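You operate a simulated robot arm through the tools that you are given. There is no shell and no other tool.

You are at the controls of a simulated robot arm. One attempt, no reset.

Task
Scrub the grime out of the sink with the soapy brush, then rinse it down.
Fine: soap from the green block, brush back where it stood, tap off. Set down upright: dish brush. What is to be rubbed or washed off counts as gone when no trace of it is left.

It is judged by the outcome, as a careful person would: the job done as asked, and still so three seconds after it is handed in. It fails if anything else is knocked over, pushed out of place, dropped, spilled or broken.

Robot
A 6-joint arm with a two-finger parallel gripper, fixed in place. Base frame: the origin is at the foot of the arm, x ahead of it, y to its left, z up. Lengths are in m, angles in rad, forces in N, time in s.
With the tool pointing down near the work surface it reaches from about 0.3 to 0.66 m from the base axis. Its first joint turns from -2.007 to 2.007 rad. Payload 3.43 kg.
Tool frame: the origin (TCP) lies between the finger pads and is the grasp point; the fingertips stand 0.034 m ahead of it; z points along the fingers, y is the line along which they close. The gripper opens to 0.128 m. The fingers are 0.024 m wide and 0.012 m thick; the gripper's body (0.048 by 0.13 m) begins 0.096 m behind the TCP.
Orientation is told as [roll, pitch, yaw] about the base's x, y, z axes, in that order, counted from this pose: with the fingers straight down and closing along the base's y, the tool's x points along the base's -x, its y along +y and its z along -z.

Tools
- The arm moves only by the tool servo_tool. Its argument "series" is a list of rows, each a list of 7 numbers: the shift along the tool's x, y, z in cm, then the turn, a rotation vector about the tool's x, y, z in rad, then the finger opening in cm, from 0 to 12.8. In form: [[x, y, z, wx, wy, wz, grip], ...]. A call has 1 to 20 rows; each row is the pose to reach, as a shift and turn from the pose commanded when the call began, along the tool's axes at that moment. A row lasts 0.2 s, in which the tool goes at most 0.05 m and 0.15 rad; a call with a longer step from one row to the next is refused whole, and so is a gripper value outside its range. A pose out of reach is approached as far as the arm can. The call stops where the force on the tool passes 40 N (or 10 N more than at its start, if that is more) or the arm is blocked; 0.2 s more then pass. The fingers move at their own pace (about 0.153 m/s each) and stop on an object; they squeeze with about 35 N. The grip force told is the motor's: it shows also when the fingers shut on nothing. Time passes only in rows, and 0.2 s behind the last, so rows that repeat a pose let the fingers close. The reply holds the time, the measured pose of the TCP, the force on the tool along the base axes, the opening and the grip force, in the units named above and with some noise, with the torque about the TCP (base axes, N m) and any sound that the robot's microphone picked up.
- Cameras (640 x 400 px; columns grow to the right, rows downward): "scene" is fixed at [0.2217, -0.4985, 1.4479]; the picture's right is [0.89, -0.45, 0.00], its down [-0.30, -0.59, -0.75] and it looks along [0.34, 0.67, -0.66] (base axes); focal length 214 px, centre (320, 200). "wrist" rides on the gripper at [0.076, -0.011, -0.16] in the tool frame; the picture's right is [0.15, 0.99, 0.00], its down [-0.88, 0.13, -0.46] and it looks along [-0.45, 0.07, 0.89] (tool axes); focal length 234 px, centre (320, 200). There is no depth. A picture from a camera that has moved, and an enlarged one, comes with that camera's place and axes in the base frame and with its lens.
- capture(camera): a new picture of that camera. No time passes.
- raise_lower(by): slides the trunk up (or, below 0, down) by that many m; the arm rides with it, the base frame stays. It gives what a move gives, with no picture.
- close_up(camera, box): a new picture of the part [left, top, right, bottom] of that camera's present view, enlarged. No time passes.
- hand_in(): hands the job in; it is judged then, once.

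Nothing tells you positions but the pictures and the camera data. Unless the task says otherwise, let go and move clear before handing in.

The tools are called by a JSON object that holds its "api" and its "payload". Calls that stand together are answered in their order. servo_tool: Moves the arm, as the interface text tells. Its arguments: {"type":"object","properties":{"series":{"type":"array","items":{"type":"array","items":{"type":"number"}}}},"required":["series"]} The other tools are called the same way: raise_lower (by) slides the trunk up or down; capture (camera) takes a picture; close_up (camera, box) takes an enlarged picture of a part of a camera's view; hand_in () hands the job in.

At the start:

```text
time_s: 0.0
tool_pos: [0.3958, -0.1971, 1.2947]
tcp_rot: [0.0, 0.0, 0.0]
contact_force: [-0.6, 0.1, 0.4]
moment: [0.03, 0.0, -0.02]
gripper_width: 0.1278
grip_force: 0.0
trunk travel left (down, up): [-0.875, 0.115]
```

scene: 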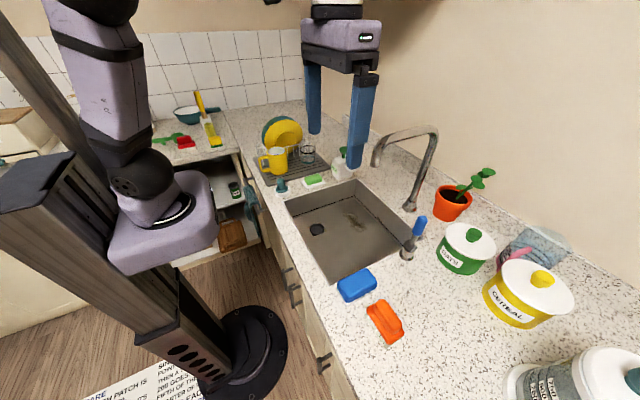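
wrist: 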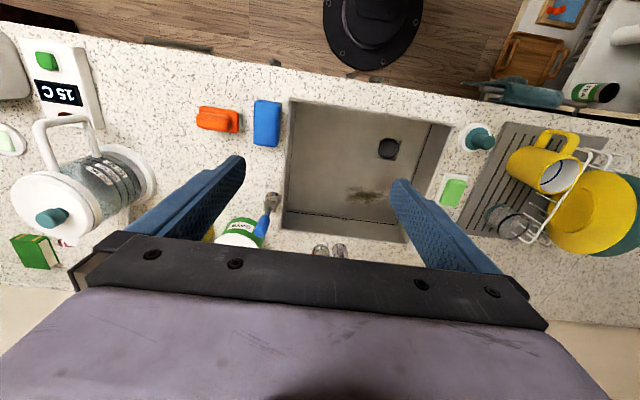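

I see a sink with a brown stain, a tap, what may be a tap lever or brush with a blue handle, a green soap block, and a small teal-handled object left of the sink. I'll take closer views before moving.

{"api": "close_up", "payload": {"camera": "scene", "box": [240, 100, 480, 250]}}

{"api": "close_up", "payload": {"camera": "scene", "box": [260, 130, 380, 205]}}

{"api": "close_up", "payload": {"camera": "scene", "box": [360, 110, 480, 270]}}

{"api": "close_up", "payload": {"camera": "wrist", "box": [240, 80, 520, 260]}}

{"api": "close_up", "payload": {"camera": "scene", "box": [320, 220, 440, 350]}}

```text
2.67 times, centred on (360, 175) of scene
camera zoom: at [0.2217, -0.4985, 1.4479], right [0.89, -0.45, 0.0], down [-0.3, -0.59, -0.75], along [0.34, 0.67, -0.66], focal length 572 px, centre (213, 267)
```

zoom: 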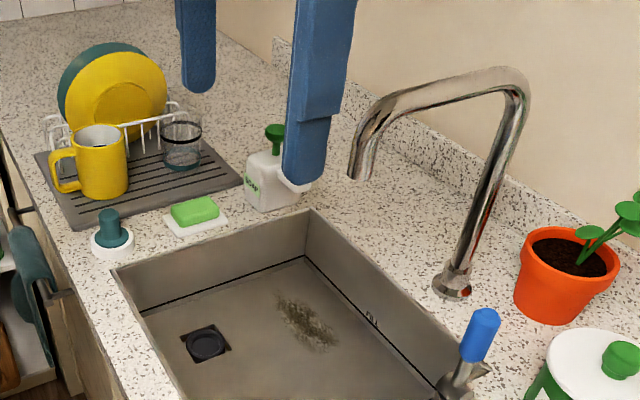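

```text
5.33 times, centred on (320, 168) of scene
camera zoom: at [0.2217, -0.4985, 1.4479], right [0.89, -0.45, 0.0], down [-0.3, -0.59, -0.75], along [0.34, 0.67, -0.66], focal length 1144 px, centre (320, 373)
```

zoom: 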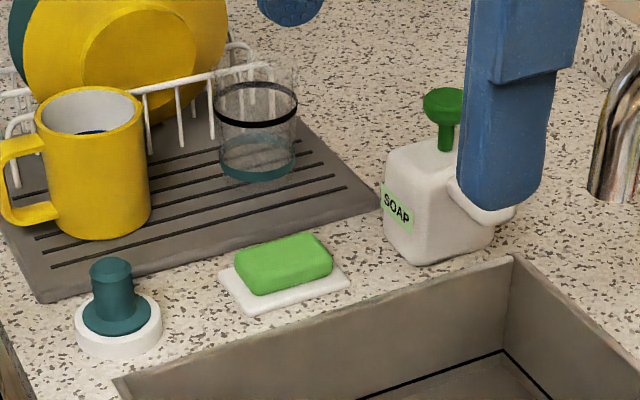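

```text
2.50 times, centred on (420, 190) of scene
camera zoom: at [0.2217, -0.4985, 1.4479], right [0.89, -0.45, 0.0], down [-0.3, -0.59, -0.75], along [0.34, 0.67, -0.66], focal length 536 px, centre (70, 225)
```

zoom: 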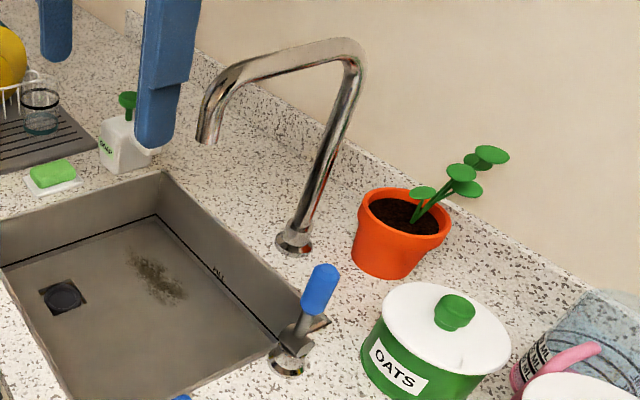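

```text
2.22 times, centred on (380, 170) of wrist
camera zoom: at [0.3211, -0.2092, 1.4567], right [-0.15, 0.99, 0.0], down [0.88, 0.13, 0.46], along [0.45, 0.07, -0.89], focal length 520 px, centre (187, 267)
```

zoom: 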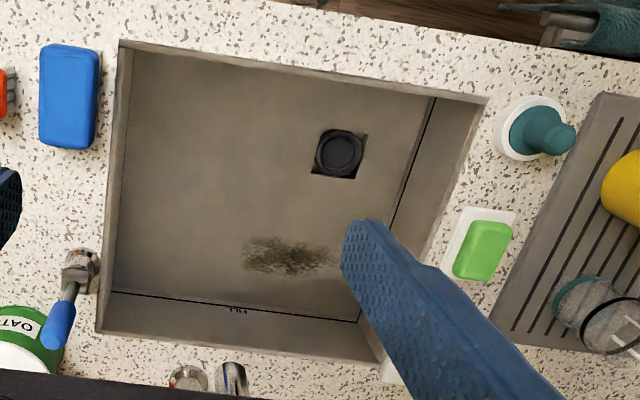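

```text
3.08 times, centred on (380, 285) of scene
camera zoom: at [0.2217, -0.4985, 1.4479], right [0.89, -0.45, 0.0], down [-0.3, -0.59, -0.75], along [0.34, 0.67, -0.66], focal length 660 px, centre (135, -62)
```

zoom: 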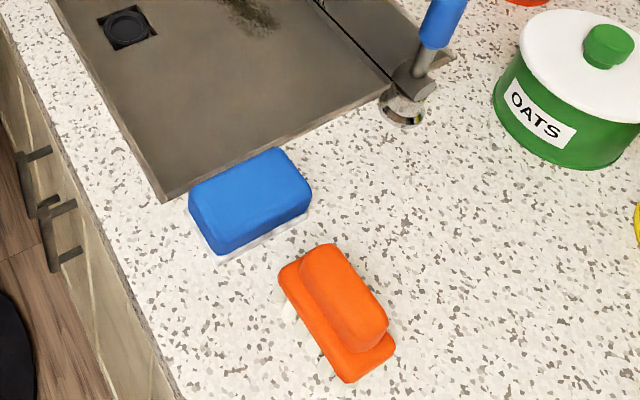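

The teal-handled piece in a white holder looks like the dish brush, the green block on a white dish the soap. I'd like closer looks at each candidate and the tap lever before moving.

{"api": "close_up", "payload": {"camera": "scene", "box": [265, 165, 345, 215]}}

{"api": "close_up", "payload": {"camera": "scene", "box": [385, 200, 449, 270]}}

{"api": "close_up", "payload": {"camera": "scene", "box": [300, 190, 400, 260]}}

{"api": "close_up", "payload": {"camera": "wrist", "box": [180, 80, 300, 155]}}

{"api": "close_up", "payload": {"camera": "wrist", "box": [420, 100, 540, 240]}}

{"api": "close_up", "payload": {"camera": "scene", "box": [140, 80, 260, 160]}}

{"api": "close_up", "payload": {"camera": "scene", "box": [60, 320, 220, 400]}}

```text
8.00 times, centred on (305, 190) of scene
camera zoom: at [0.2217, -0.4985, 1.4479], right [0.89, -0.45, 0.0], down [-0.3, -0.59, -0.75], along [0.34, 0.67, -0.66], focal length 1716 px, centre (440, 280)
```

zoom: 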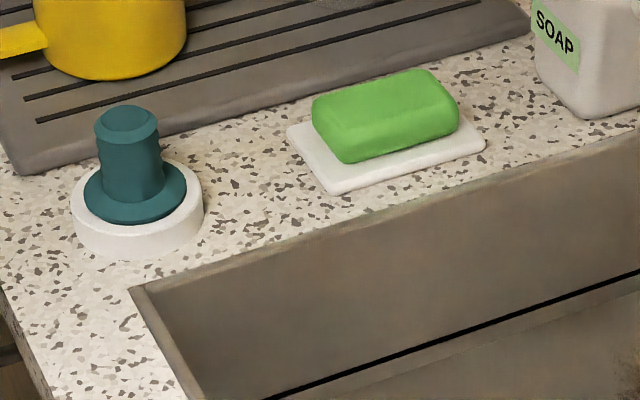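

```text
5.71 times, centred on (417, 235) of scene
camera zoom: at [0.2217, -0.4985, 1.4479], right [0.89, -0.45, 0.0], down [-0.3, -0.59, -0.75], along [0.34, 0.67, -0.66], focal length 1226 px, centre (-234, 0)
```

zoom: 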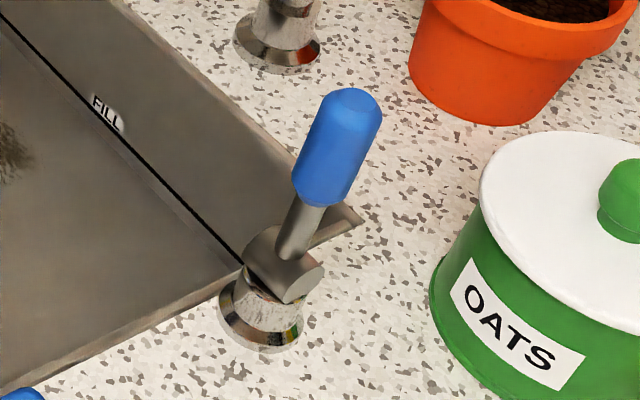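

```text
5.71 times, centred on (350, 225) of scene
camera zoom: at [0.2217, -0.4985, 1.4479], right [0.89, -0.45, 0.0], down [-0.3, -0.59, -0.75], along [0.34, 0.67, -0.66], focal length 1226 px, centre (149, 57)
```

zoom: 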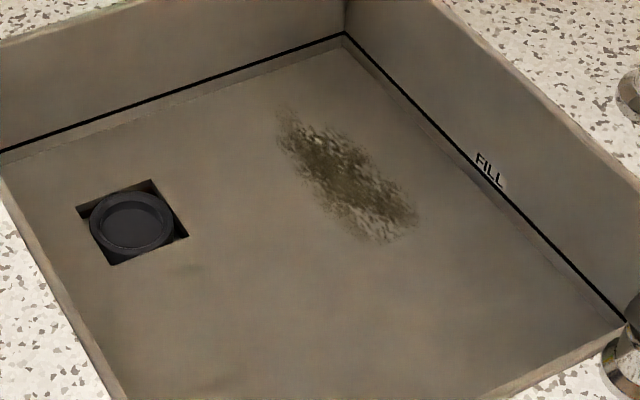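

```text
5.33 times, centred on (240, 118) of wrist
camera zoom: at [0.3211, -0.2092, 1.4567], right [-0.15, 0.99, 0.0], down [0.88, 0.13, 0.46], along [0.45, 0.07, -0.89], focal length 1249 px, centre (747, 640)
```

zoom: 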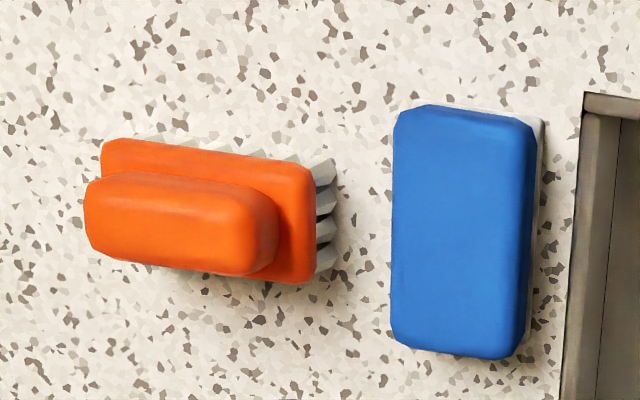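

```text
2.86 times, centred on (480, 170) of wrist
camera zoom: at [0.3211, -0.2092, 1.4567], right [-0.15, 0.99, 0.0], down [0.88, 0.13, 0.46], along [0.45, 0.07, -0.89], focal length 669 px, centre (-137, 286)
```

zoom: 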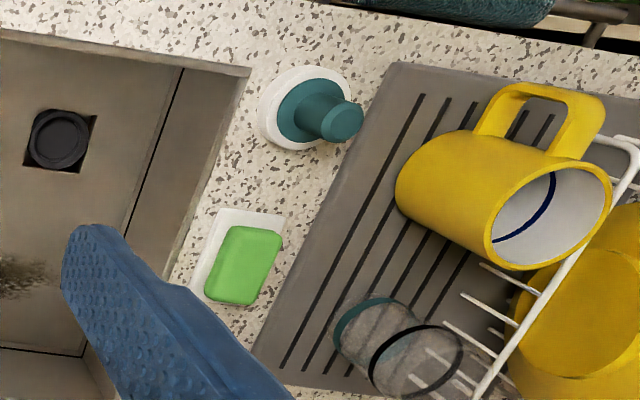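

```text
5.00 times, centred on (200, 120) of scene
camera zoom: at [0.2217, -0.4985, 1.4479], right [0.89, -0.45, 0.0], down [-0.3, -0.59, -0.75], along [0.34, 0.67, -0.66], focal length 1072 px, centre (920, 600)
```

zoom: 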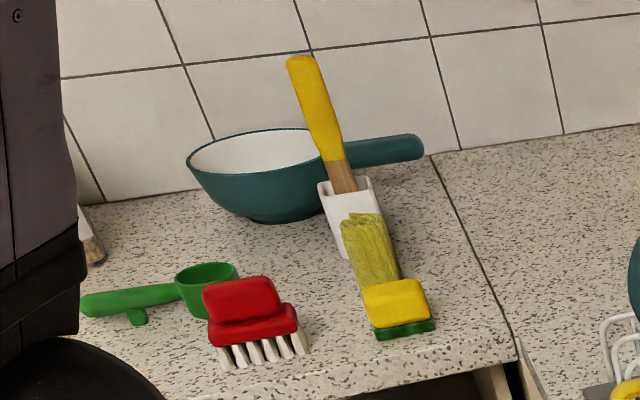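

```text
4.00 times, centred on (140, 360) of scene
camera zoom: at [0.2217, -0.4985, 1.4479], right [0.89, -0.45, 0.0], down [-0.3, -0.59, -0.75], along [0.34, 0.67, -0.66], focal length 858 px, centre (1040, -440)
```

zoom: 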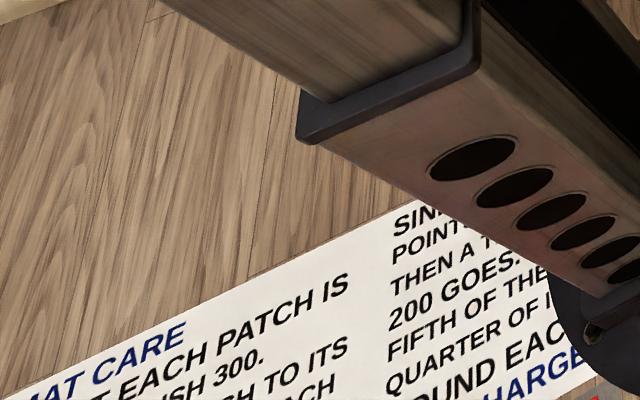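

On the floor there is a mat with printed text, partly hidden by the robot's column. I'll look at it as information about the scene, and zoom in on it and the drain.

{"api": "close_up", "payload": {"camera": "scene", "box": [60, 350, 220, 400]}}

{"api": "close_up", "payload": {"camera": "scene", "box": [0, 340, 120, 400]}}

{"api": "close_up", "payload": {"camera": "scene", "box": [140, 350, 240, 400]}}

{"api": "close_up", "payload": {"camera": "wrist", "box": [0, 20, 120, 110]}}

{"api": "close_up", "payload": {"camera": "wrist", "box": [340, 120, 460, 220]}}

```text
4.00 times, centred on (140, 375) of scene
camera zoom: at [0.2217, -0.4985, 1.4479], right [0.89, -0.45, 0.0], down [-0.3, -0.59, -0.75], along [0.34, 0.67, -0.66], focal length 858 px, centre (1040, -500)
```

zoom: 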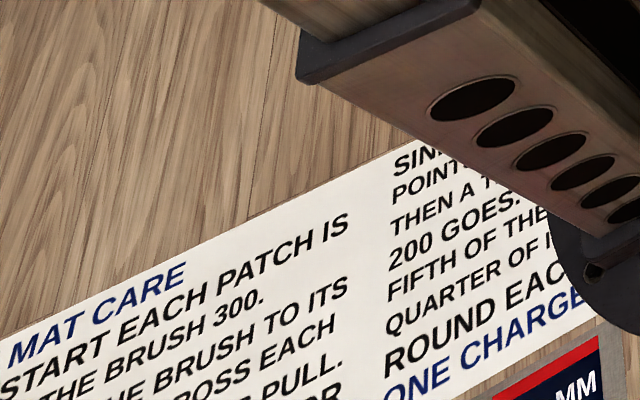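

```text
5.33 times, centred on (60, 370) of scene
camera zoom: at [0.2217, -0.4985, 1.4479], right [0.89, -0.45, 0.0], down [-0.3, -0.59, -0.75], along [0.34, 0.67, -0.66], focal length 1144 px, centre (1707, -707)
```

zoom: 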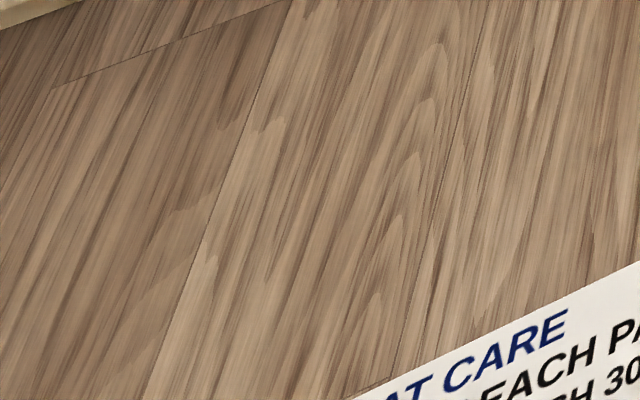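

```text
6.40 times, centred on (190, 375) of scene
camera zoom: at [0.2217, -0.4985, 1.4479], right [0.89, -0.45, 0.0], down [-0.3, -0.59, -0.75], along [0.34, 0.67, -0.66], focal length 1373 px, centre (1152, -920)
```

zoom: 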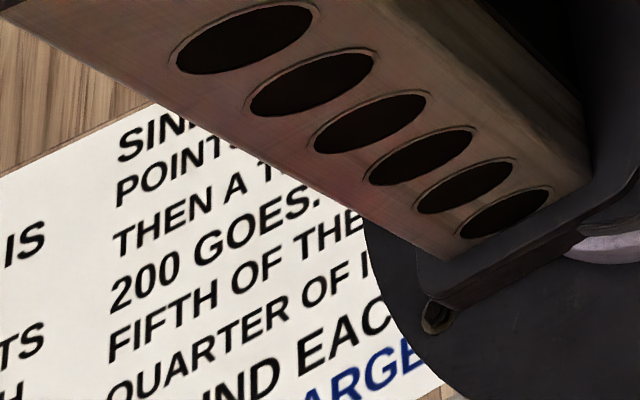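

```text
4.44 times, centred on (60, 65) of wrist
camera zoom: at [0.3211, -0.2092, 1.4567], right [-0.15, 0.99, 0.0], down [0.88, 0.13, 0.46], along [0.45, 0.07, -0.89], focal length 1041 px, centre (1476, 800)
```

zoom: 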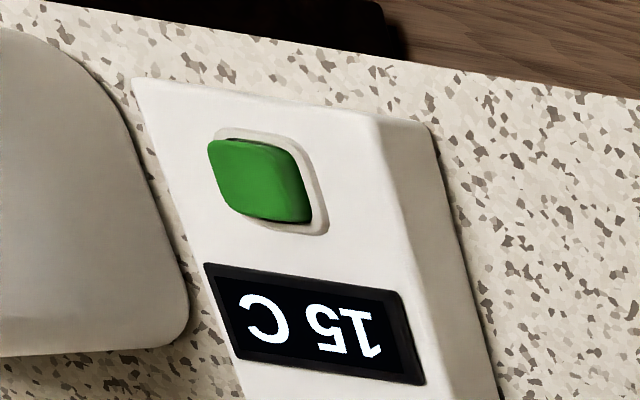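

```text
4.00 times, centred on (400, 170) of wrist
camera zoom: at [0.3211, -0.2092, 1.4567], right [-0.15, 0.99, 0.0], down [0.88, 0.13, 0.46], along [0.45, 0.07, -0.89], focal length 937 px, centre (0, 320)
```

zoom: 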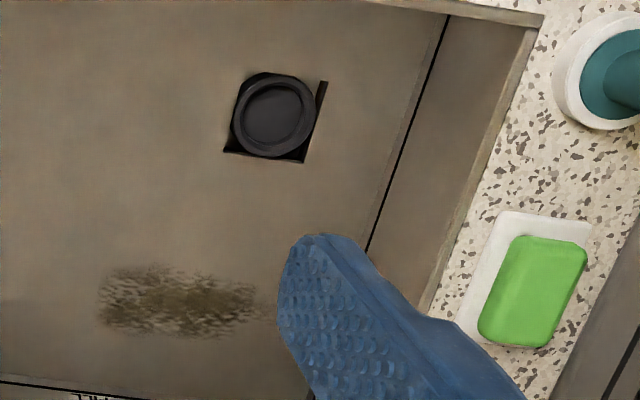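

The mat text is about mat care, not this job, so I'll leave it aside. Brush is near [0.386, 0.158] with its handle top at about z 0.975, counter at about 0.90, stain near [0.63, -0.01, 0.785]. I'll move above the brush at the present height and look down.

{"api": "servo_tool", "payload": {"series": [[0.1, 4.5, 0, 0, 0, 0, 8], [0.2, 9, 0, 0, 0, 0, 8], [0.4, 13.5, 0, 0, 0, 0, 8], [0.5, 18, 0, 0, 0, 0, 8], [0.7, 22.5, 0, 0, 0, 0, 8], [0.8, 27, 0, 0, 0, 0, 8], [0.9, 31.5, 0, 0, 0, 0, 8], [1.0, 35.5, 0, 0, 0, 0, 8], [1.0, 35.5, 0, 0, 0, 0, 8]]}}

```text
time_s: 2.0
tool_pos: [0.3838, 0.1593, 1.2982]
tcp_rot: [0.001, 0.002, 0.001]
contact_force: [-0.2, -0.8, 0.2]
moment: [0.03, -0.03, -0.01]
gripper_width: 0.08
grip_force: 0.1
trunk travel left (down, up): [-0.875, 0.115]
```

{"api": "capture", "payload": {"camera": "wrist"}}

{"api": "capture", "payload": {"camera": "scene"}}

{"api": "close_up", "payload": {"camera": "wrist", "box": [240, 60, 400, 160]}}

```text
taken
camera wrist: at [0.3082, 0.1467, 1.4591], right [-0.15, 0.99, 0.0], down [0.88, 0.13, 0.46], along [0.45, 0.07, -0.89], focal length 234 px, centre (320, 200)
```

wrist: 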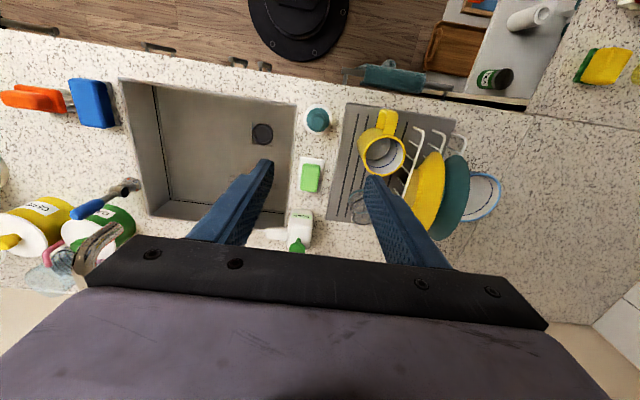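

```text
taken
```

scene: 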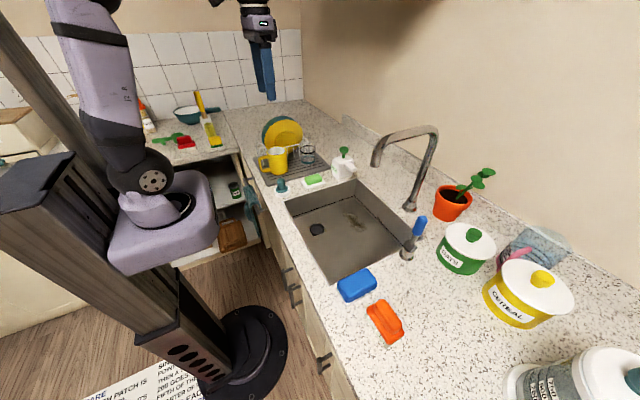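

```text
4.00 times, centred on (320, 110) of wrist
camera zoom: at [0.3082, 0.1467, 1.4591], right [-0.15, 0.99, 0.0], down [0.88, 0.13, 0.46], along [0.45, 0.07, -0.89], focal length 937 px, centre (320, 560)
```

zoom: 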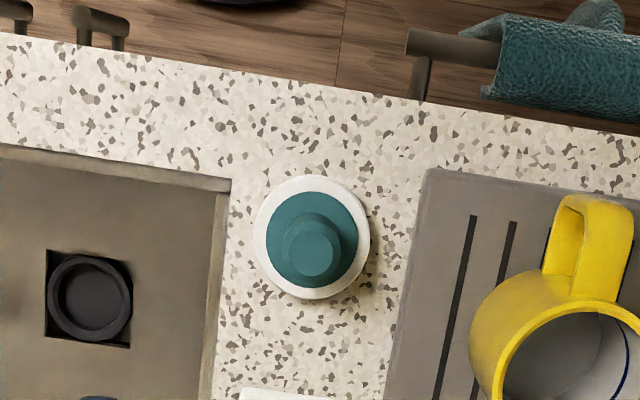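

The brush axis reads as about [0.3835, 0.1555], handle top about 0.975. I'll lower the trunk part way and then check again from nearer.

{"api": "raise_lower", "payload": {"by": -0.2}}

```text
time_s: 4.2
tool_pos: [0.384, 0.1599, 1.0982]
tcp_rot: [0.0, 0.0, -0.001]
contact_force: [0.2, 0.0, -0.7]
moment: [0.0, -0.02, -0.01]
gripper_width: 0.0799
grip_force: 0.0
trunk travel left (down, up): [-0.675, 0.315]
```

{"api": "capture", "payload": {"camera": "wrist"}}

{"api": "close_up", "payload": {"camera": "wrist", "box": [260, 80, 380, 200]}}

{"api": "capture", "payload": {"camera": "scene"}}

```text
taken
camera wrist: at [0.3085, 0.147, 1.2589], right [-0.15, 0.99, 0.0], down [0.88, 0.13, 0.46], along [0.45, 0.07, -0.89], focal length 234 px, centre (320, 200)
```

wrist: 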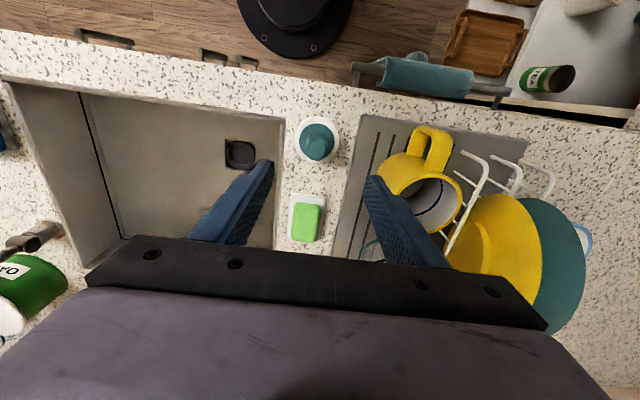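

```text
3.33 times, centred on (320, 140) of wrist
camera zoom: at [0.3085, 0.147, 1.2589], right [-0.15, 0.99, 0.0], down [0.88, 0.13, 0.46], along [0.45, 0.07, -0.89], focal length 781 px, centre (320, 400)
```

zoom: 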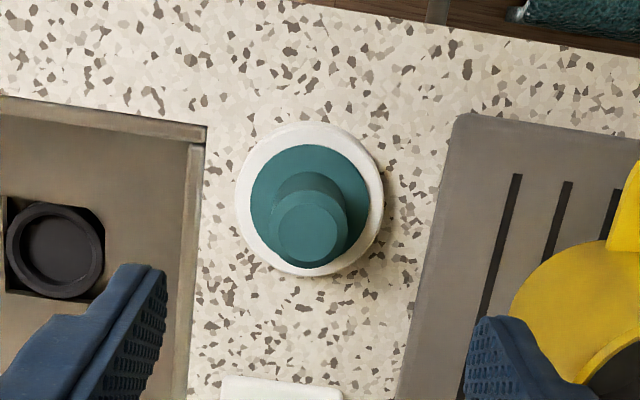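

```text
taken
```

scene: 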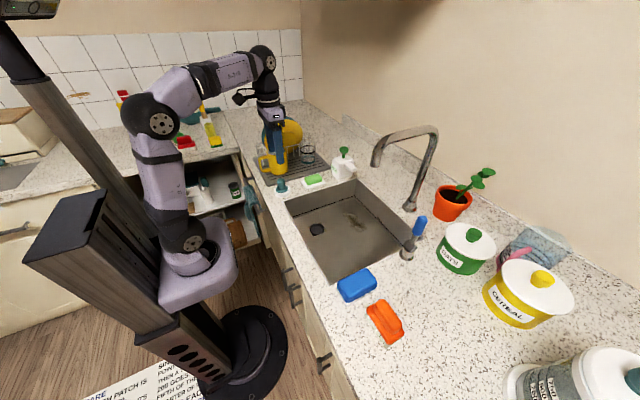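

Brush axis is about [0.384, 0.1553], handle top about z 0.970, holder rim about 0.92. I'll descend with a narrowed opening so the fingertips straddle the handle just above the flange.

{"api": "servo_tool", "payload": {"series": [[0, -0.45, 2, 0, 0, 0, 6], [0, -0.45, 5, 0, 0, 0, 6], [0, -0.45, 8, 0, 0, 0, 6], [0, -0.45, 10, 0, 0, 0, 6], [0, -0.45, 11.2, 0, 0, 0, 6], [0, -0.45, 12.0, 0, 0, 0, 6], [0, -0.45, 12.0, 0, 0, 0, 6]]}}

{"api": "capture", "payload": {"camera": "wrist"}}

{"api": "close_up", "payload": {"camera": "scene", "box": [250, 130, 330, 200]}}

```text
time_s: 5.8
tool_pos: [0.3823, 0.1548, 0.9775]
tcp_rot: [-0.001, -0.001, 0.0]
contact_force: [-0.2, 1.3, -0.5]
moment: [0.02, -0.03, -0.01]
gripper_width: 0.06
grip_force: 0.0
trunk travel left (down, up): [-0.675, 0.315]
```

```text
taken
camera wrist: at [0.3071, 0.1422, 1.1387], right [-0.15, 0.99, 0.0], down [0.88, 0.13, 0.46], along [0.45, 0.07, -0.89], focal length 234 px, centre (320, 200)
```

wrist: 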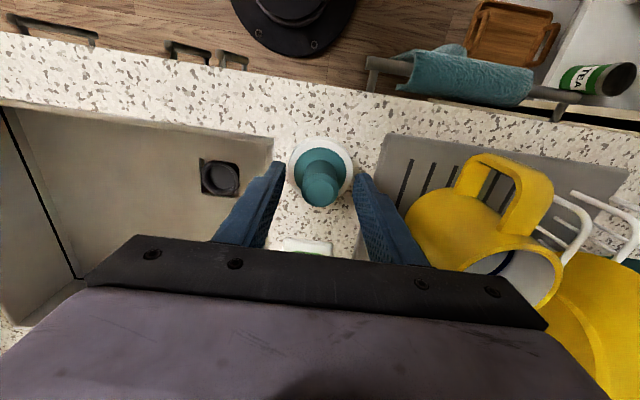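

```text
5.71 times, centred on (290, 165) of scene
camera zoom: at [0.2217, -0.4985, 1.4479], right [0.89, -0.45, 0.0], down [-0.3, -0.59, -0.75], along [0.34, 0.67, -0.66], focal length 1226 px, centre (491, 400)
```

zoom: 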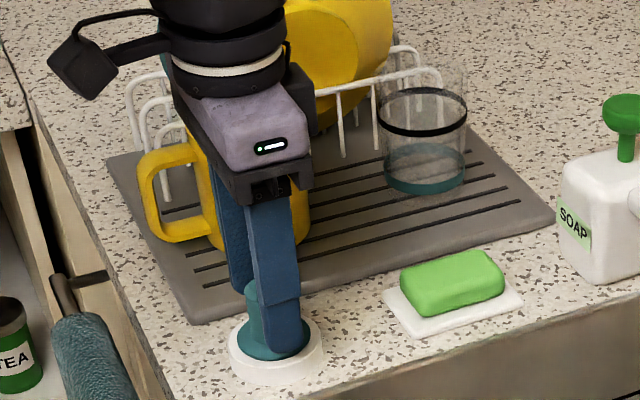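

The fingers straddle the handle without touching. I'll close on it here.

{"api": "servo_tool", "payload": {"series": [[0, 0, 0.2, 0, 0, 0, 4], [0, 0, 0.2, 0, 0, 0, 2], [0, 0, 0.2, 0, 0, 0, 0], [0, 0, 0.2, 0, 0, 0, 0], [0, 0, 0.2, 0, 0, 0, 0]]}}

{"api": "close_up", "payload": {"camera": "scene", "box": [250, 130, 330, 200]}}

{"api": "close_up", "payload": {"camera": "wrist", "box": [240, 110, 400, 230]}}

```text
time_s: 7.0
tool_pos: [0.3834, 0.154, 0.9754]
tcp_rot: [-0.001, 0.0, 0.001]
contact_force: [0.6, -0.2, 1.0]
moment: [0.03, -0.06, 0.01]
gripper_width: 0.0271
grip_force: 35.2
trunk travel left (down, up): [-0.675, 0.315]
```

```text
5.71 times, centred on (290, 165) of scene
camera zoom: at [0.2217, -0.4985, 1.4479], right [0.89, -0.45, 0.0], down [-0.3, -0.59, -0.75], along [0.34, 0.67, -0.66], focal length 1226 px, centre (491, 400)
```

zoom: 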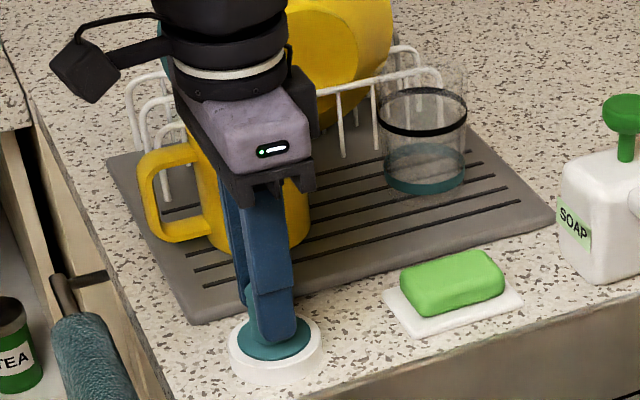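

```text
3.33 times, centred on (320, 170) of wrist
camera zoom: at [0.3079, 0.142, 1.1368], right [-0.15, 0.99, 0.0], down [0.88, 0.13, 0.46], along [0.45, 0.07, -0.89], focal length 781 px, centre (320, 300)
```

zoom: 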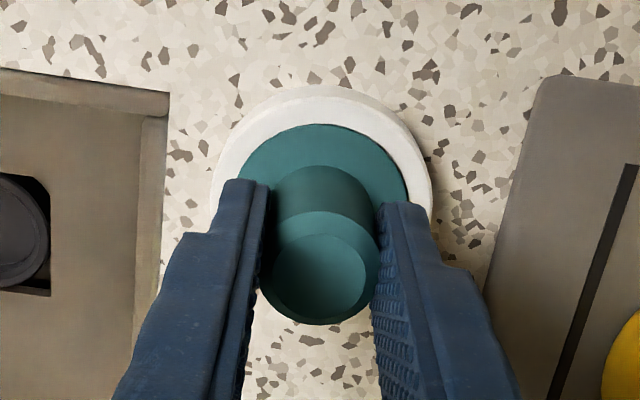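

The brush is gripped (0.027 m wide). I'll lift it straight up out of its holder and check that the holder stays.

{"api": "servo_tool", "payload": {"series": [[0, 0, -1, 0, 0, 0, 0], [0, 0, -3, 0, 0, 0, 0], [0, 0, -6, 0, 0, 0, 0], [0, 0, -9, 0, 0, 0, 0], [0, 0, -11, 0, 0, 0, 0], [0, 0, -11, 0, 0, 0, 0]]}}

{"api": "capture", "payload": {"camera": "wrist"}}

{"api": "close_up", "payload": {"camera": "scene", "box": [240, 110, 340, 200]}}

```text
time_s: 8.4
tool_pos: [0.3863, 0.1535, 1.0886]
tcp_rot: [0.0, 0.0, -0.001]
contact_force: [0.2, 0.0, -0.5]
moment: [0.01, -0.03, -0.02]
gripper_width: 0.0273
grip_force: 34.9
trunk travel left (down, up): [-0.675, 0.315]
```

```text
taken
camera wrist: at [0.3094, 0.1414, 1.2493], right [-0.15, 0.99, 0.0], down [0.88, 0.13, 0.46], along [0.45, 0.07, -0.89], focal length 234 px, centre (320, 200)
```

wrist: 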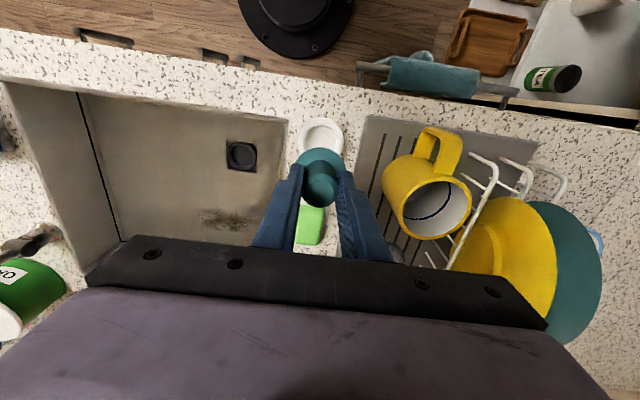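

```text
4.44 times, centred on (290, 155) of scene
camera zoom: at [0.2217, -0.4985, 1.4479], right [0.89, -0.45, 0.0], down [-0.3, -0.59, -0.75], along [0.34, 0.67, -0.66], focal length 953 px, centre (453, 400)
```

zoom: 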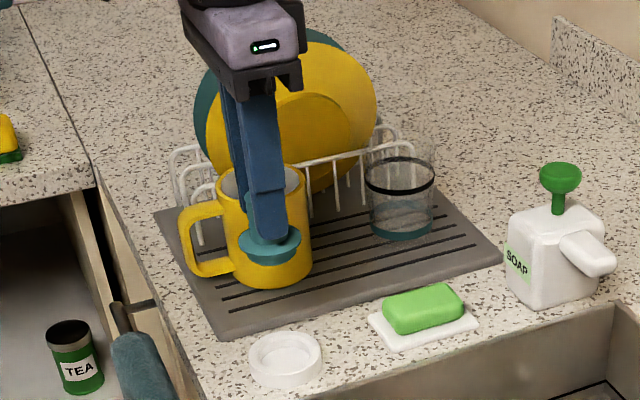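

The brush is out; the holder stayed put. I'll look closely at the brush head and the soap block.

{"api": "close_up", "payload": {"camera": "scene", "box": [280, 145, 330, 185]}}

{"api": "close_up", "payload": {"camera": "wrist", "box": [260, 100, 380, 250]}}

{"api": "close_up", "payload": {"camera": "scene", "box": [300, 165, 350, 200]}}

```text
10.00 times, centred on (305, 165) of scene
camera zoom: at [0.2217, -0.4985, 1.4479], right [0.89, -0.45, 0.0], down [-0.3, -0.59, -0.75], along [0.34, 0.67, -0.66], focal length 2145 px, centre (470, 550)
```

zoom: 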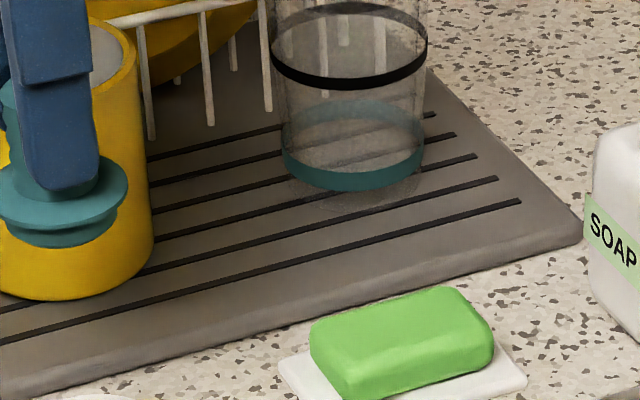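

```text
2.67 times, centred on (320, 175) of wrist
camera zoom: at [0.3094, 0.1414, 1.2493], right [-0.15, 0.99, 0.0], down [0.88, 0.13, 0.46], along [0.45, 0.07, -0.89], focal length 624 px, centre (320, 267)
```

zoom: 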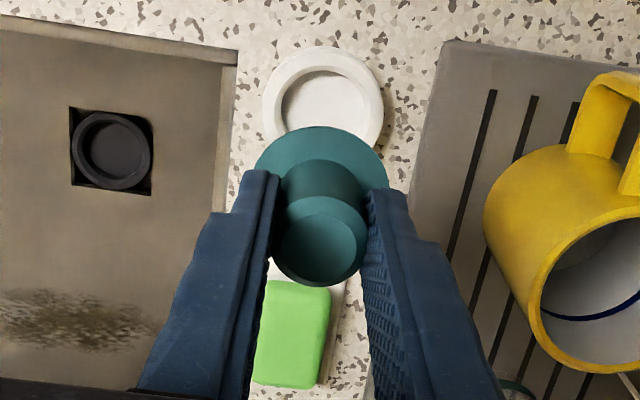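

```text
11.43 times, centred on (325, 182) of scene
camera zoom: at [0.2217, -0.4985, 1.4479], right [0.89, -0.45, 0.0], down [-0.3, -0.59, -0.75], along [0.34, 0.67, -0.66], focal length 2451 px, centre (263, 400)
```

zoom: 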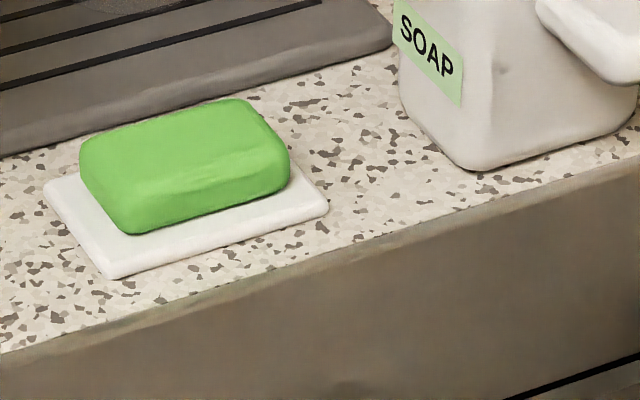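

Soap top centre reads about [0.52, 0.157, 0.93]; the brush's underside is about 6.5 cm below the TCP. I'll move to hover above the soap block.

{"api": "servo_tool", "payload": {"series": [[-2, 0.1, 0, 0, 0, 0, 0], [-6, 0.2, 0, 0, 0, 0, 0], [-10, 0.3, 1, 0, 0, 0, 0], [-13, 0.3, 3, 0, 0, 0, 0], [-13.4, 0.3, 5, 0, 0, 0, 0], [-13.4, 0.3, 5.5, 0, 0, 0, 0], [-13.4, 0.3, 5.5, 0, 0, 0, 0]]}}

{"api": "capture", "payload": {"camera": "wrist"}}

{"api": "close_up", "payload": {"camera": "scene", "box": [270, 120, 360, 200]}}

```text
time_s: 10.0
tool_pos: [0.5175, 0.1555, 1.0313]
tcp_rot: [0.001, -0.001, 0.002]
contact_force: [-0.5, 0.2, -1.0]
moment: [0.03, 0.0, 0.02]
gripper_width: 0.0276
grip_force: 35.1
trunk travel left (down, up): [-0.675, 0.315]
```

```text
taken
camera wrist: at [0.4427, 0.1432, 1.1922], right [-0.15, 0.99, 0.0], down [0.88, 0.13, 0.46], along [0.45, 0.07, -0.89], focal length 234 px, centre (320, 200)
```

wrist: 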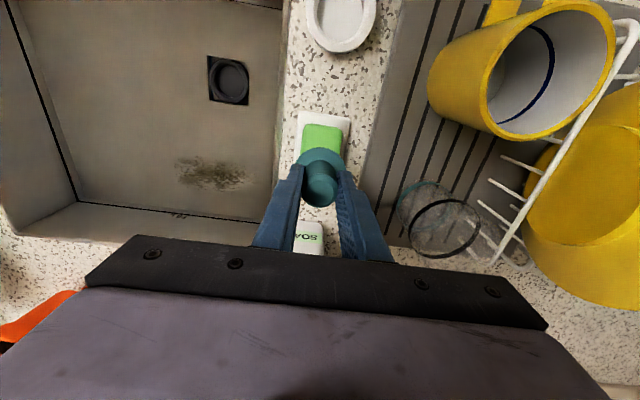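

```text
5.00 times, centred on (315, 160) of scene
camera zoom: at [0.2217, -0.4985, 1.4479], right [0.89, -0.45, 0.0], down [-0.3, -0.59, -0.75], along [0.34, 0.67, -0.66], focal length 1072 px, centre (345, 400)
```

zoom: 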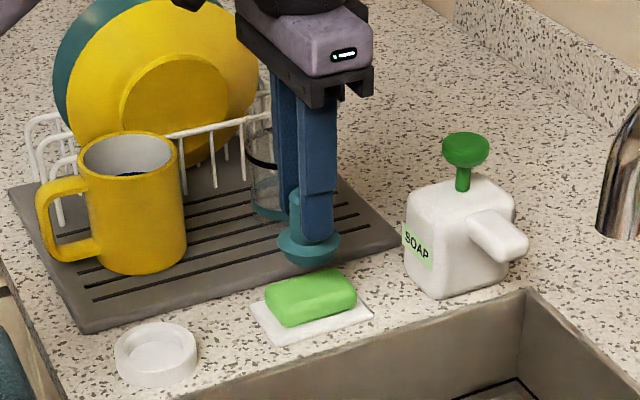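

The brush is right over the block. I'll descend gently in small steps and watch the force.

{"api": "servo_tool", "payload": {"series": [[0, 0.1, 1, 0, 0, 0, 0], [0, 0.1, 2, 0, 0, 0, 0], [0, 0.1, 2.8, 0, 0, 0, 0], [0, 0.1, 3.0, 0, 0, 0, 0]]}}

```text
time_s: 11.0
tool_pos: [0.5167, 0.1579, 1.0016]
tcp_rot: [0.002, -0.003, 0.001]
contact_force: [1.3, -0.4, 4.6]
moment: [-0.12, -0.06, 0.05]
gripper_width: 0.0275
grip_force: 35.2
trunk travel left (down, up): [-0.675, 0.315]
```

Contact has begun (4.6 N). I'll press slightly more and dwell.

{"api": "servo_tool", "payload": {"series": [[0, 0, 0.1, 0, 0, 0, 0], [0, 0, 0.2, 0, 0, 0, 0], [0, 0, 0.2, 0, 0, 0, 0], [0, 0, 0.2, 0, 0, 0, 0]]}}

{"api": "close_up", "payload": {"camera": "scene", "box": [290, 150, 350, 200]}}

{"api": "close_up", "payload": {"camera": "wrist", "box": [260, 90, 380, 220]}}

```text
time_s: 12.0
tool_pos: [0.5176, 0.1579, 1.0012]
tcp_rot: [0.003, -0.007, 0.0]
contact_force: [1.3, -1.6, 26.5]
moment: [-0.14, 0.12, 0.0]
gripper_width: 0.0277
grip_force: 35.3
trunk travel left (down, up): [-0.675, 0.315]
```

```text
8.00 times, centred on (320, 175) of scene
camera zoom: at [0.2217, -0.4985, 1.4479], right [0.89, -0.45, 0.0], down [-0.3, -0.59, -0.75], along [0.34, 0.67, -0.66], focal length 1716 px, centre (320, 400)
```

zoom: 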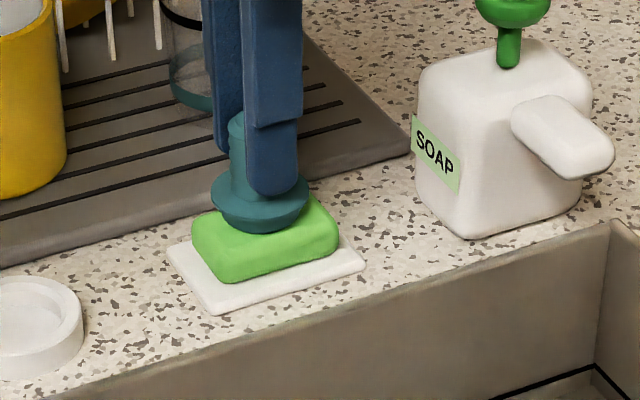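

```text
3.08 times, centred on (320, 155) of wrist
camera zoom: at [0.4407, 0.1455, 1.1619], right [-0.15, 0.99, 0.0], down [0.88, 0.13, 0.46], along [0.46, 0.07, -0.89], focal length 720 px, centre (320, 338)
```

zoom: 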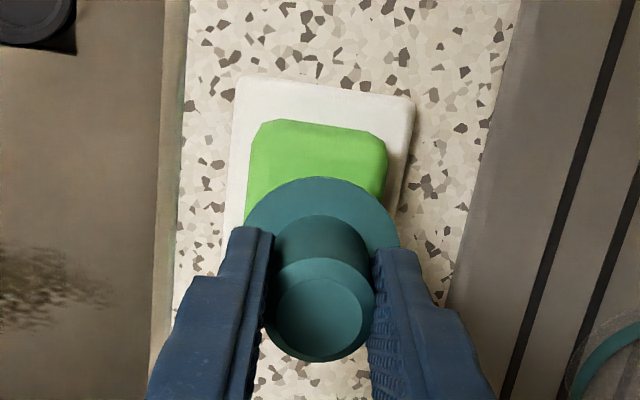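

Pressing firmly (26 N) on the block; contact is stiff. I'll ease off to a light press and make a few small rubbing moves on the soap.

{"api": "servo_tool", "payload": {"series": [[0, 0, -0.12, 0, 0, 0, 0], [0.3, 0, -0.12, 0, 0, 0, 0], [0.5, 0, -0.12, 0, 0, 0, 0], [0, 0, -0.12, 0, 0, 0, 0], [-0.5, 0, -0.12, 0, 0, 0, 0], [0, 0, -0.12, 0, 0, 0, 0], [0.5, 0, -0.12, 0, 0, 0, 0], [0, 0, -0.12, 0, 0, 0, 0], [-0.5, 0, -0.12, 0, 0, 0, 0], [0, 0, -0.12, 0, 0, 0, 0]]}}

{"api": "close_up", "payload": {"camera": "scene", "box": [290, 150, 350, 200]}}

{"api": "close_up", "payload": {"camera": "wrist", "box": [260, 90, 380, 220]}}

```text
time_s: 14.2
tool_pos: [0.5162, 0.1574, 1.0019]
tcp_rot: [-0.001, -0.002, 0.0]
contact_force: [-2.0, 1.0, 17.6]
moment: [0.06, 0.15, 0.01]
gripper_width: 0.0272
grip_force: 34.7
trunk travel left (down, up): [-0.675, 0.315]
```

```text
8.00 times, centred on (320, 175) of scene
camera zoom: at [0.2217, -0.4985, 1.4479], right [0.89, -0.45, 0.0], down [-0.3, -0.59, -0.75], along [0.34, 0.67, -0.66], focal length 1716 px, centre (320, 400)
```

zoom: 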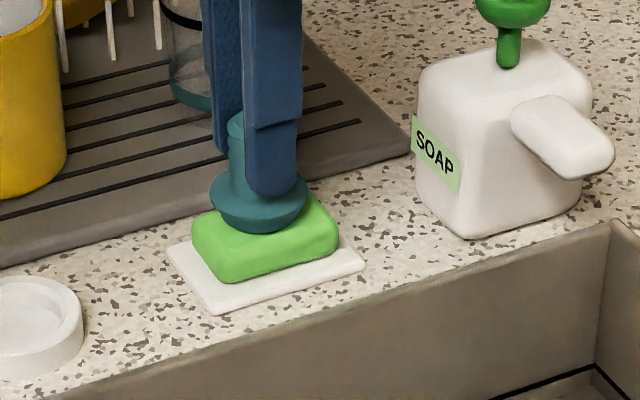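

```text
3.08 times, centred on (320, 155) of wrist
camera zoom: at [0.4411, 0.1458, 1.1621], right [-0.15, 0.99, 0.0], down [0.88, 0.13, 0.46], along [0.45, 0.07, -0.89], focal length 720 px, centre (320, 338)
```

zoom: 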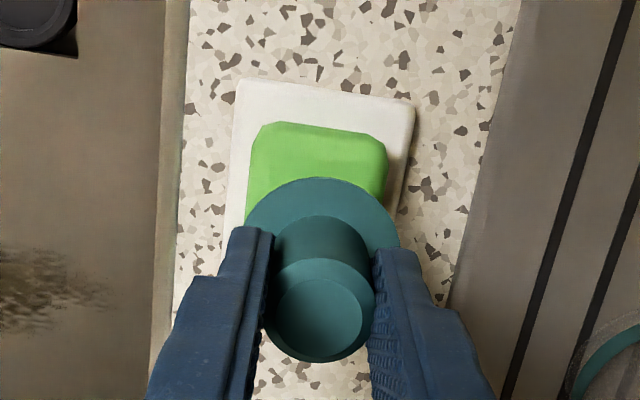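

The block hasn't shifted. I'll lift off and look for suds on the brush and block.

{"api": "servo_tool", "payload": {"series": [[0, 0, -1, 0, 0, 0, 0], [0, 0, -3, 0, 0, 0, 0], [0, 0, -6, 0, 0, 0, 0], [0, 0, -9, 0, 0, 0, 0], [0, 0, -9, 0, 0, 0, 0]]}}

{"api": "close_up", "payload": {"camera": "scene", "box": [280, 120, 350, 200]}}

{"api": "capture", "payload": {"camera": "wrist"}}

```text
time_s: 15.4
tool_pos: [0.5175, 0.1603, 1.0917]
tcp_rot: [-0.001, 0.0, 0.001]
contact_force: [-0.3, -0.2, -0.7]
moment: [0.0, -0.03, 0.01]
gripper_width: 0.0275
grip_force: 34.9
trunk travel left (down, up): [-0.675, 0.315]
```

```text
5.00 times, centred on (315, 160) of scene
camera zoom: at [0.2217, -0.4985, 1.4479], right [0.89, -0.45, 0.0], down [-0.3, -0.59, -0.75], along [0.34, 0.67, -0.66], focal length 1072 px, centre (345, 400)
```

zoom: 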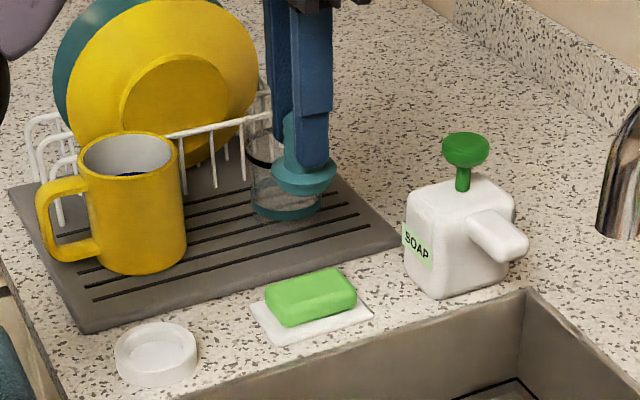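

```text
taken
camera wrist: at [0.4419, 0.1474, 1.2529], right [-0.15, 0.99, 0.0], down [0.88, 0.13, 0.46], along [0.45, 0.07, -0.89], focal length 234 px, centre (320, 200)
```

wrist: 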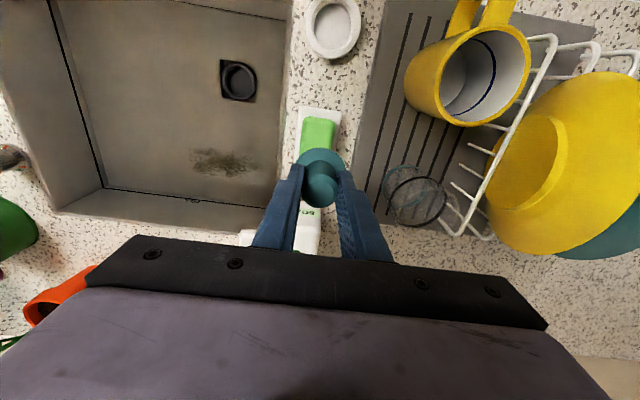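

No suds are visible from above yet. Before reaching into the sink I want to check the arm's geometry against the tap spout, so I'll look at the scene from the fixed camera.

{"api": "capture", "payload": {"camera": "scene"}}

{"api": "close_up", "payload": {"camera": "scene", "box": [120, 20, 360, 200]}}

{"api": "close_up", "payload": {"camera": "scene", "box": [350, 110, 450, 220]}}

```text
taken
```

scene: 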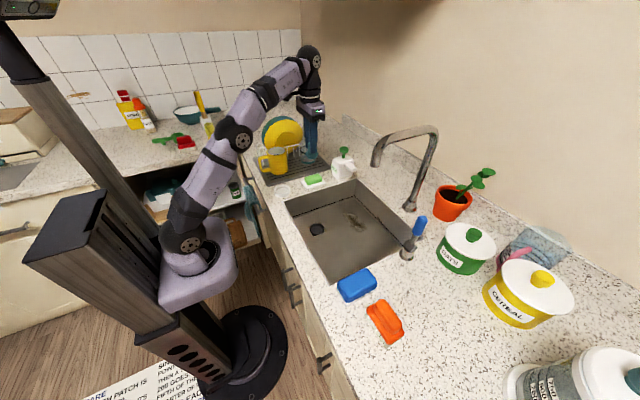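

```text
2.22 times, centred on (240, 110) of scene
camera zoom: at [0.2217, -0.4985, 1.4479], right [0.89, -0.45, 0.0], down [-0.3, -0.59, -0.75], along [0.34, 0.67, -0.66], focal length 477 px, centre (498, 400)
```

zoom: 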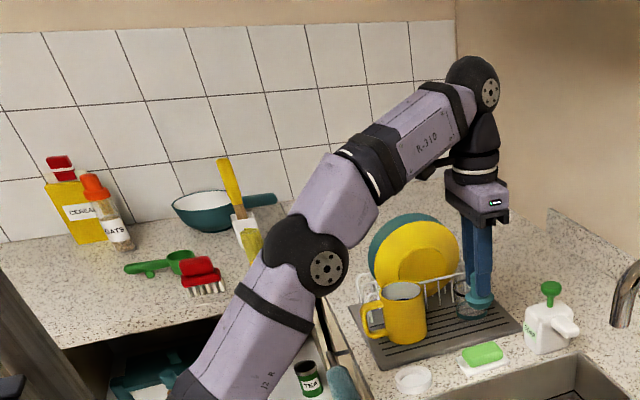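

```text
3.64 times, centred on (400, 165) of scene
camera zoom: at [0.2217, -0.4985, 1.4479], right [0.89, -0.45, 0.0], down [-0.3, -0.59, -0.75], along [0.34, 0.67, -0.66], focal length 780 px, centre (29, 327)
```

zoom: 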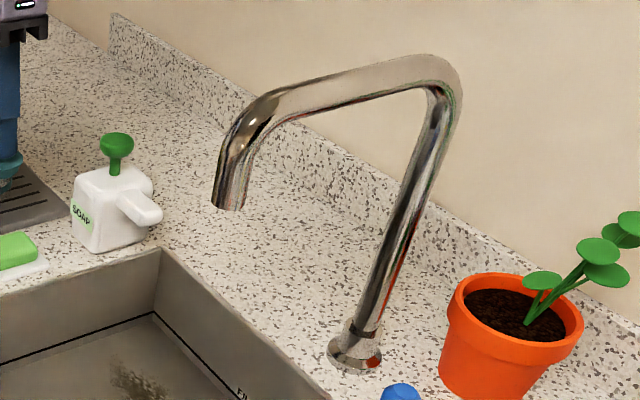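

The arm works in a vertical plane through its base and should clear the spout (tip near [0.556, -0.14, 1.15]) as long as the tool stays at y ≥ about -0.06. I'll raise the trunk slightly for more outward reach, then carry the brush over the sink.

{"api": "raise_lower", "payload": {"by": 0.08}}

{"api": "servo_tool", "payload": {"series": [[0, -4, 0, 0, 0, 0, 0], [0, -8, 1, 0, 0, 0, 0], [-2, -12, 3, 0, 0, 0, 0], [-4, -13.5, 6, 0, 0, 0, 0], [-6, -14, 9, 0, 0, 0, 0], [-8, -14, 12, 0, 0, 0, 0], [-8, -14, 12, 0, 0, 0, 0]]}}

{"api": "capture", "payload": {"camera": "wrist"}}

{"api": "capture", "payload": {"camera": "scene"}}

```text
time_s: 16.5
tool_pos: [0.5181, 0.1609, 1.1715]
tcp_rot: [0.001, -0.002, 0.0]
contact_force: [-0.5, -0.2, -1.1]
moment: [-0.08, -0.01, 0.0]
gripper_width: 0.0274
grip_force: 35.3
trunk travel left (down, up): [-0.755, 0.235]
```

```text
time_s: 18.1
tool_pos: [0.5977, 0.0193, 1.0511]
tcp_rot: [0.001, -0.002, -0.002]
contact_force: [-0.6, 0.7, -0.8]
moment: [0.01, -0.01, -0.01]
gripper_width: 0.0272
grip_force: 35.1
trunk travel left (down, up): [-0.755, 0.235]
```

```text
taken
camera wrist: at [0.5218, 0.0074, 1.2111], right [-0.15, 0.99, 0.0], down [0.88, 0.13, 0.46], along [0.45, 0.07, -0.89], focal length 234 px, centre (320, 200)
```

wrist: 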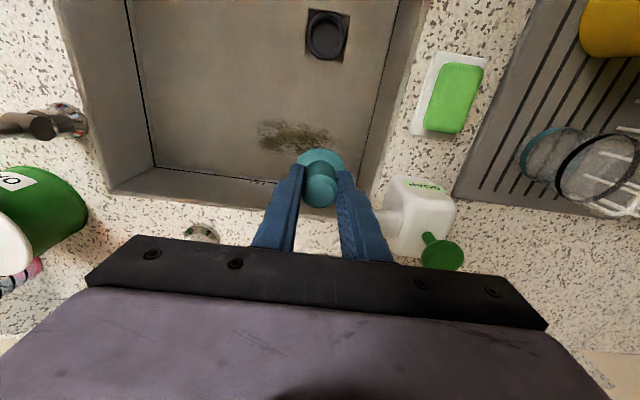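

```text
taken
```

scene: 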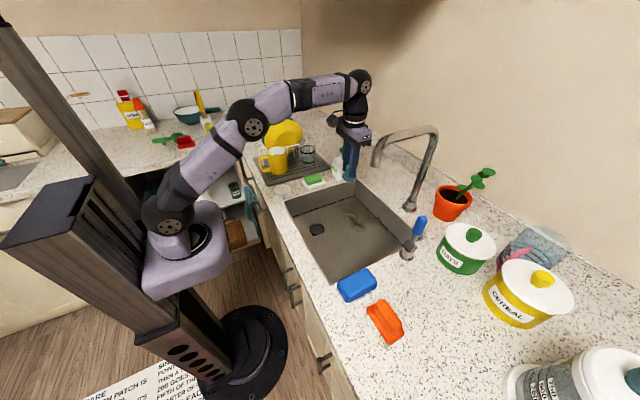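

Stain spans about x 0.588–0.655, y -0.088 to 0.058. The brush is clear of everything; I'll descend to just above the sink floor.

{"api": "servo_tool", "payload": {"series": [[0, 0, 4, 0, 0, 0, 0], [0, 0, 8, 0, 0, 0, 0], [0, 0, 12, 0, 0, 0, 0], [0, 0, 15, 0, 0, 0, 0], [0, 0, 17, 0, 0, 0, 0], [0, 0, 17.5, 0, 0, 0, 0], [0, 0, 17.5, 0, 0, 0, 0]]}}

{"api": "close_up", "payload": {"camera": "scene", "box": [300, 140, 400, 260]}}

{"api": "capture", "payload": {"camera": "wrist"}}

```text
time_s: 19.7
tool_pos: [0.5974, 0.021, 0.8766]
tcp_rot: [-0.001, 0.0, -0.001]
contact_force: [0.3, -0.7, -0.5]
moment: [0.0, -0.02, 0.01]
gripper_width: 0.0272
grip_force: 35.1
trunk travel left (down, up): [-0.755, 0.235]
```

```text
3.33 times, centred on (350, 200) of scene
camera zoom: at [0.2217, -0.4985, 1.4479], right [0.89, -0.45, 0.0], down [-0.3, -0.59, -0.75], along [0.34, 0.67, -0.66], focal length 715 px, centre (220, 200)
```

zoom: 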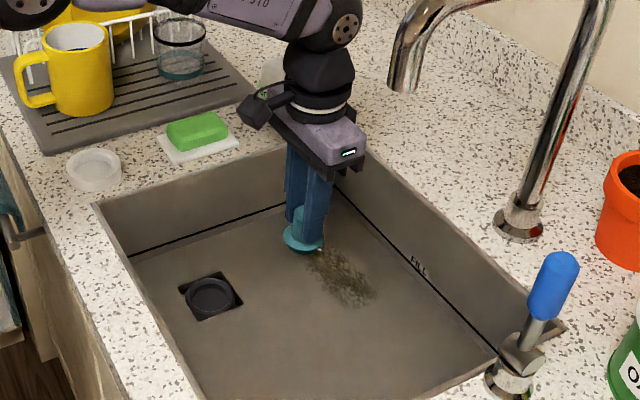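

```text
taken
camera wrist: at [0.5215, 0.0081, 1.0374], right [-0.15, 0.99, 0.0], down [0.88, 0.13, 0.46], along [0.45, 0.07, -0.89], focal length 234 px, centre (320, 200)
```

wrist: 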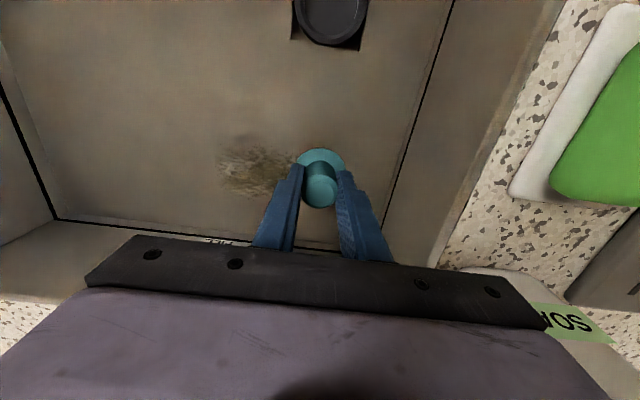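

Close to the floor and clear. I'll ease down to contact.

{"api": "servo_tool", "payload": {"series": [[0, 0, 0.7, 0, 0, 0, 0], [0, 0, 1.2, 0, 0, 0, 0], [0, 0, 1.5, 0, 0, 0, 0]]}}

```text
time_s: 20.5
tool_pos: [0.597, 0.0197, 0.8601]
tcp_rot: [0.001, 0.002, 0.001]
contact_force: [-0.9, 0.2, -0.7]
moment: [-0.02, 0.04, -0.01]
gripper_width: 0.0274
grip_force: 35.0
trunk travel left (down, up): [-0.755, 0.235]
```

{"api": "servo_tool", "payload": {"series": [[0, 0, 0.2, 0, 0, 0, 0], [0, 0, 0.4, 0, 0, 0, 0]]}}

```text
time_s: 21.1
tool_pos: [0.5974, 0.0199, 0.8605]
tcp_rot: [0.0, -0.007, 0.0]
contact_force: [-4.7, -0.6, 20.3]
moment: [-0.09, 0.37, -0.02]
gripper_width: 0.0276
grip_force: 34.6
trunk travel left (down, up): [-0.755, 0.235]
```

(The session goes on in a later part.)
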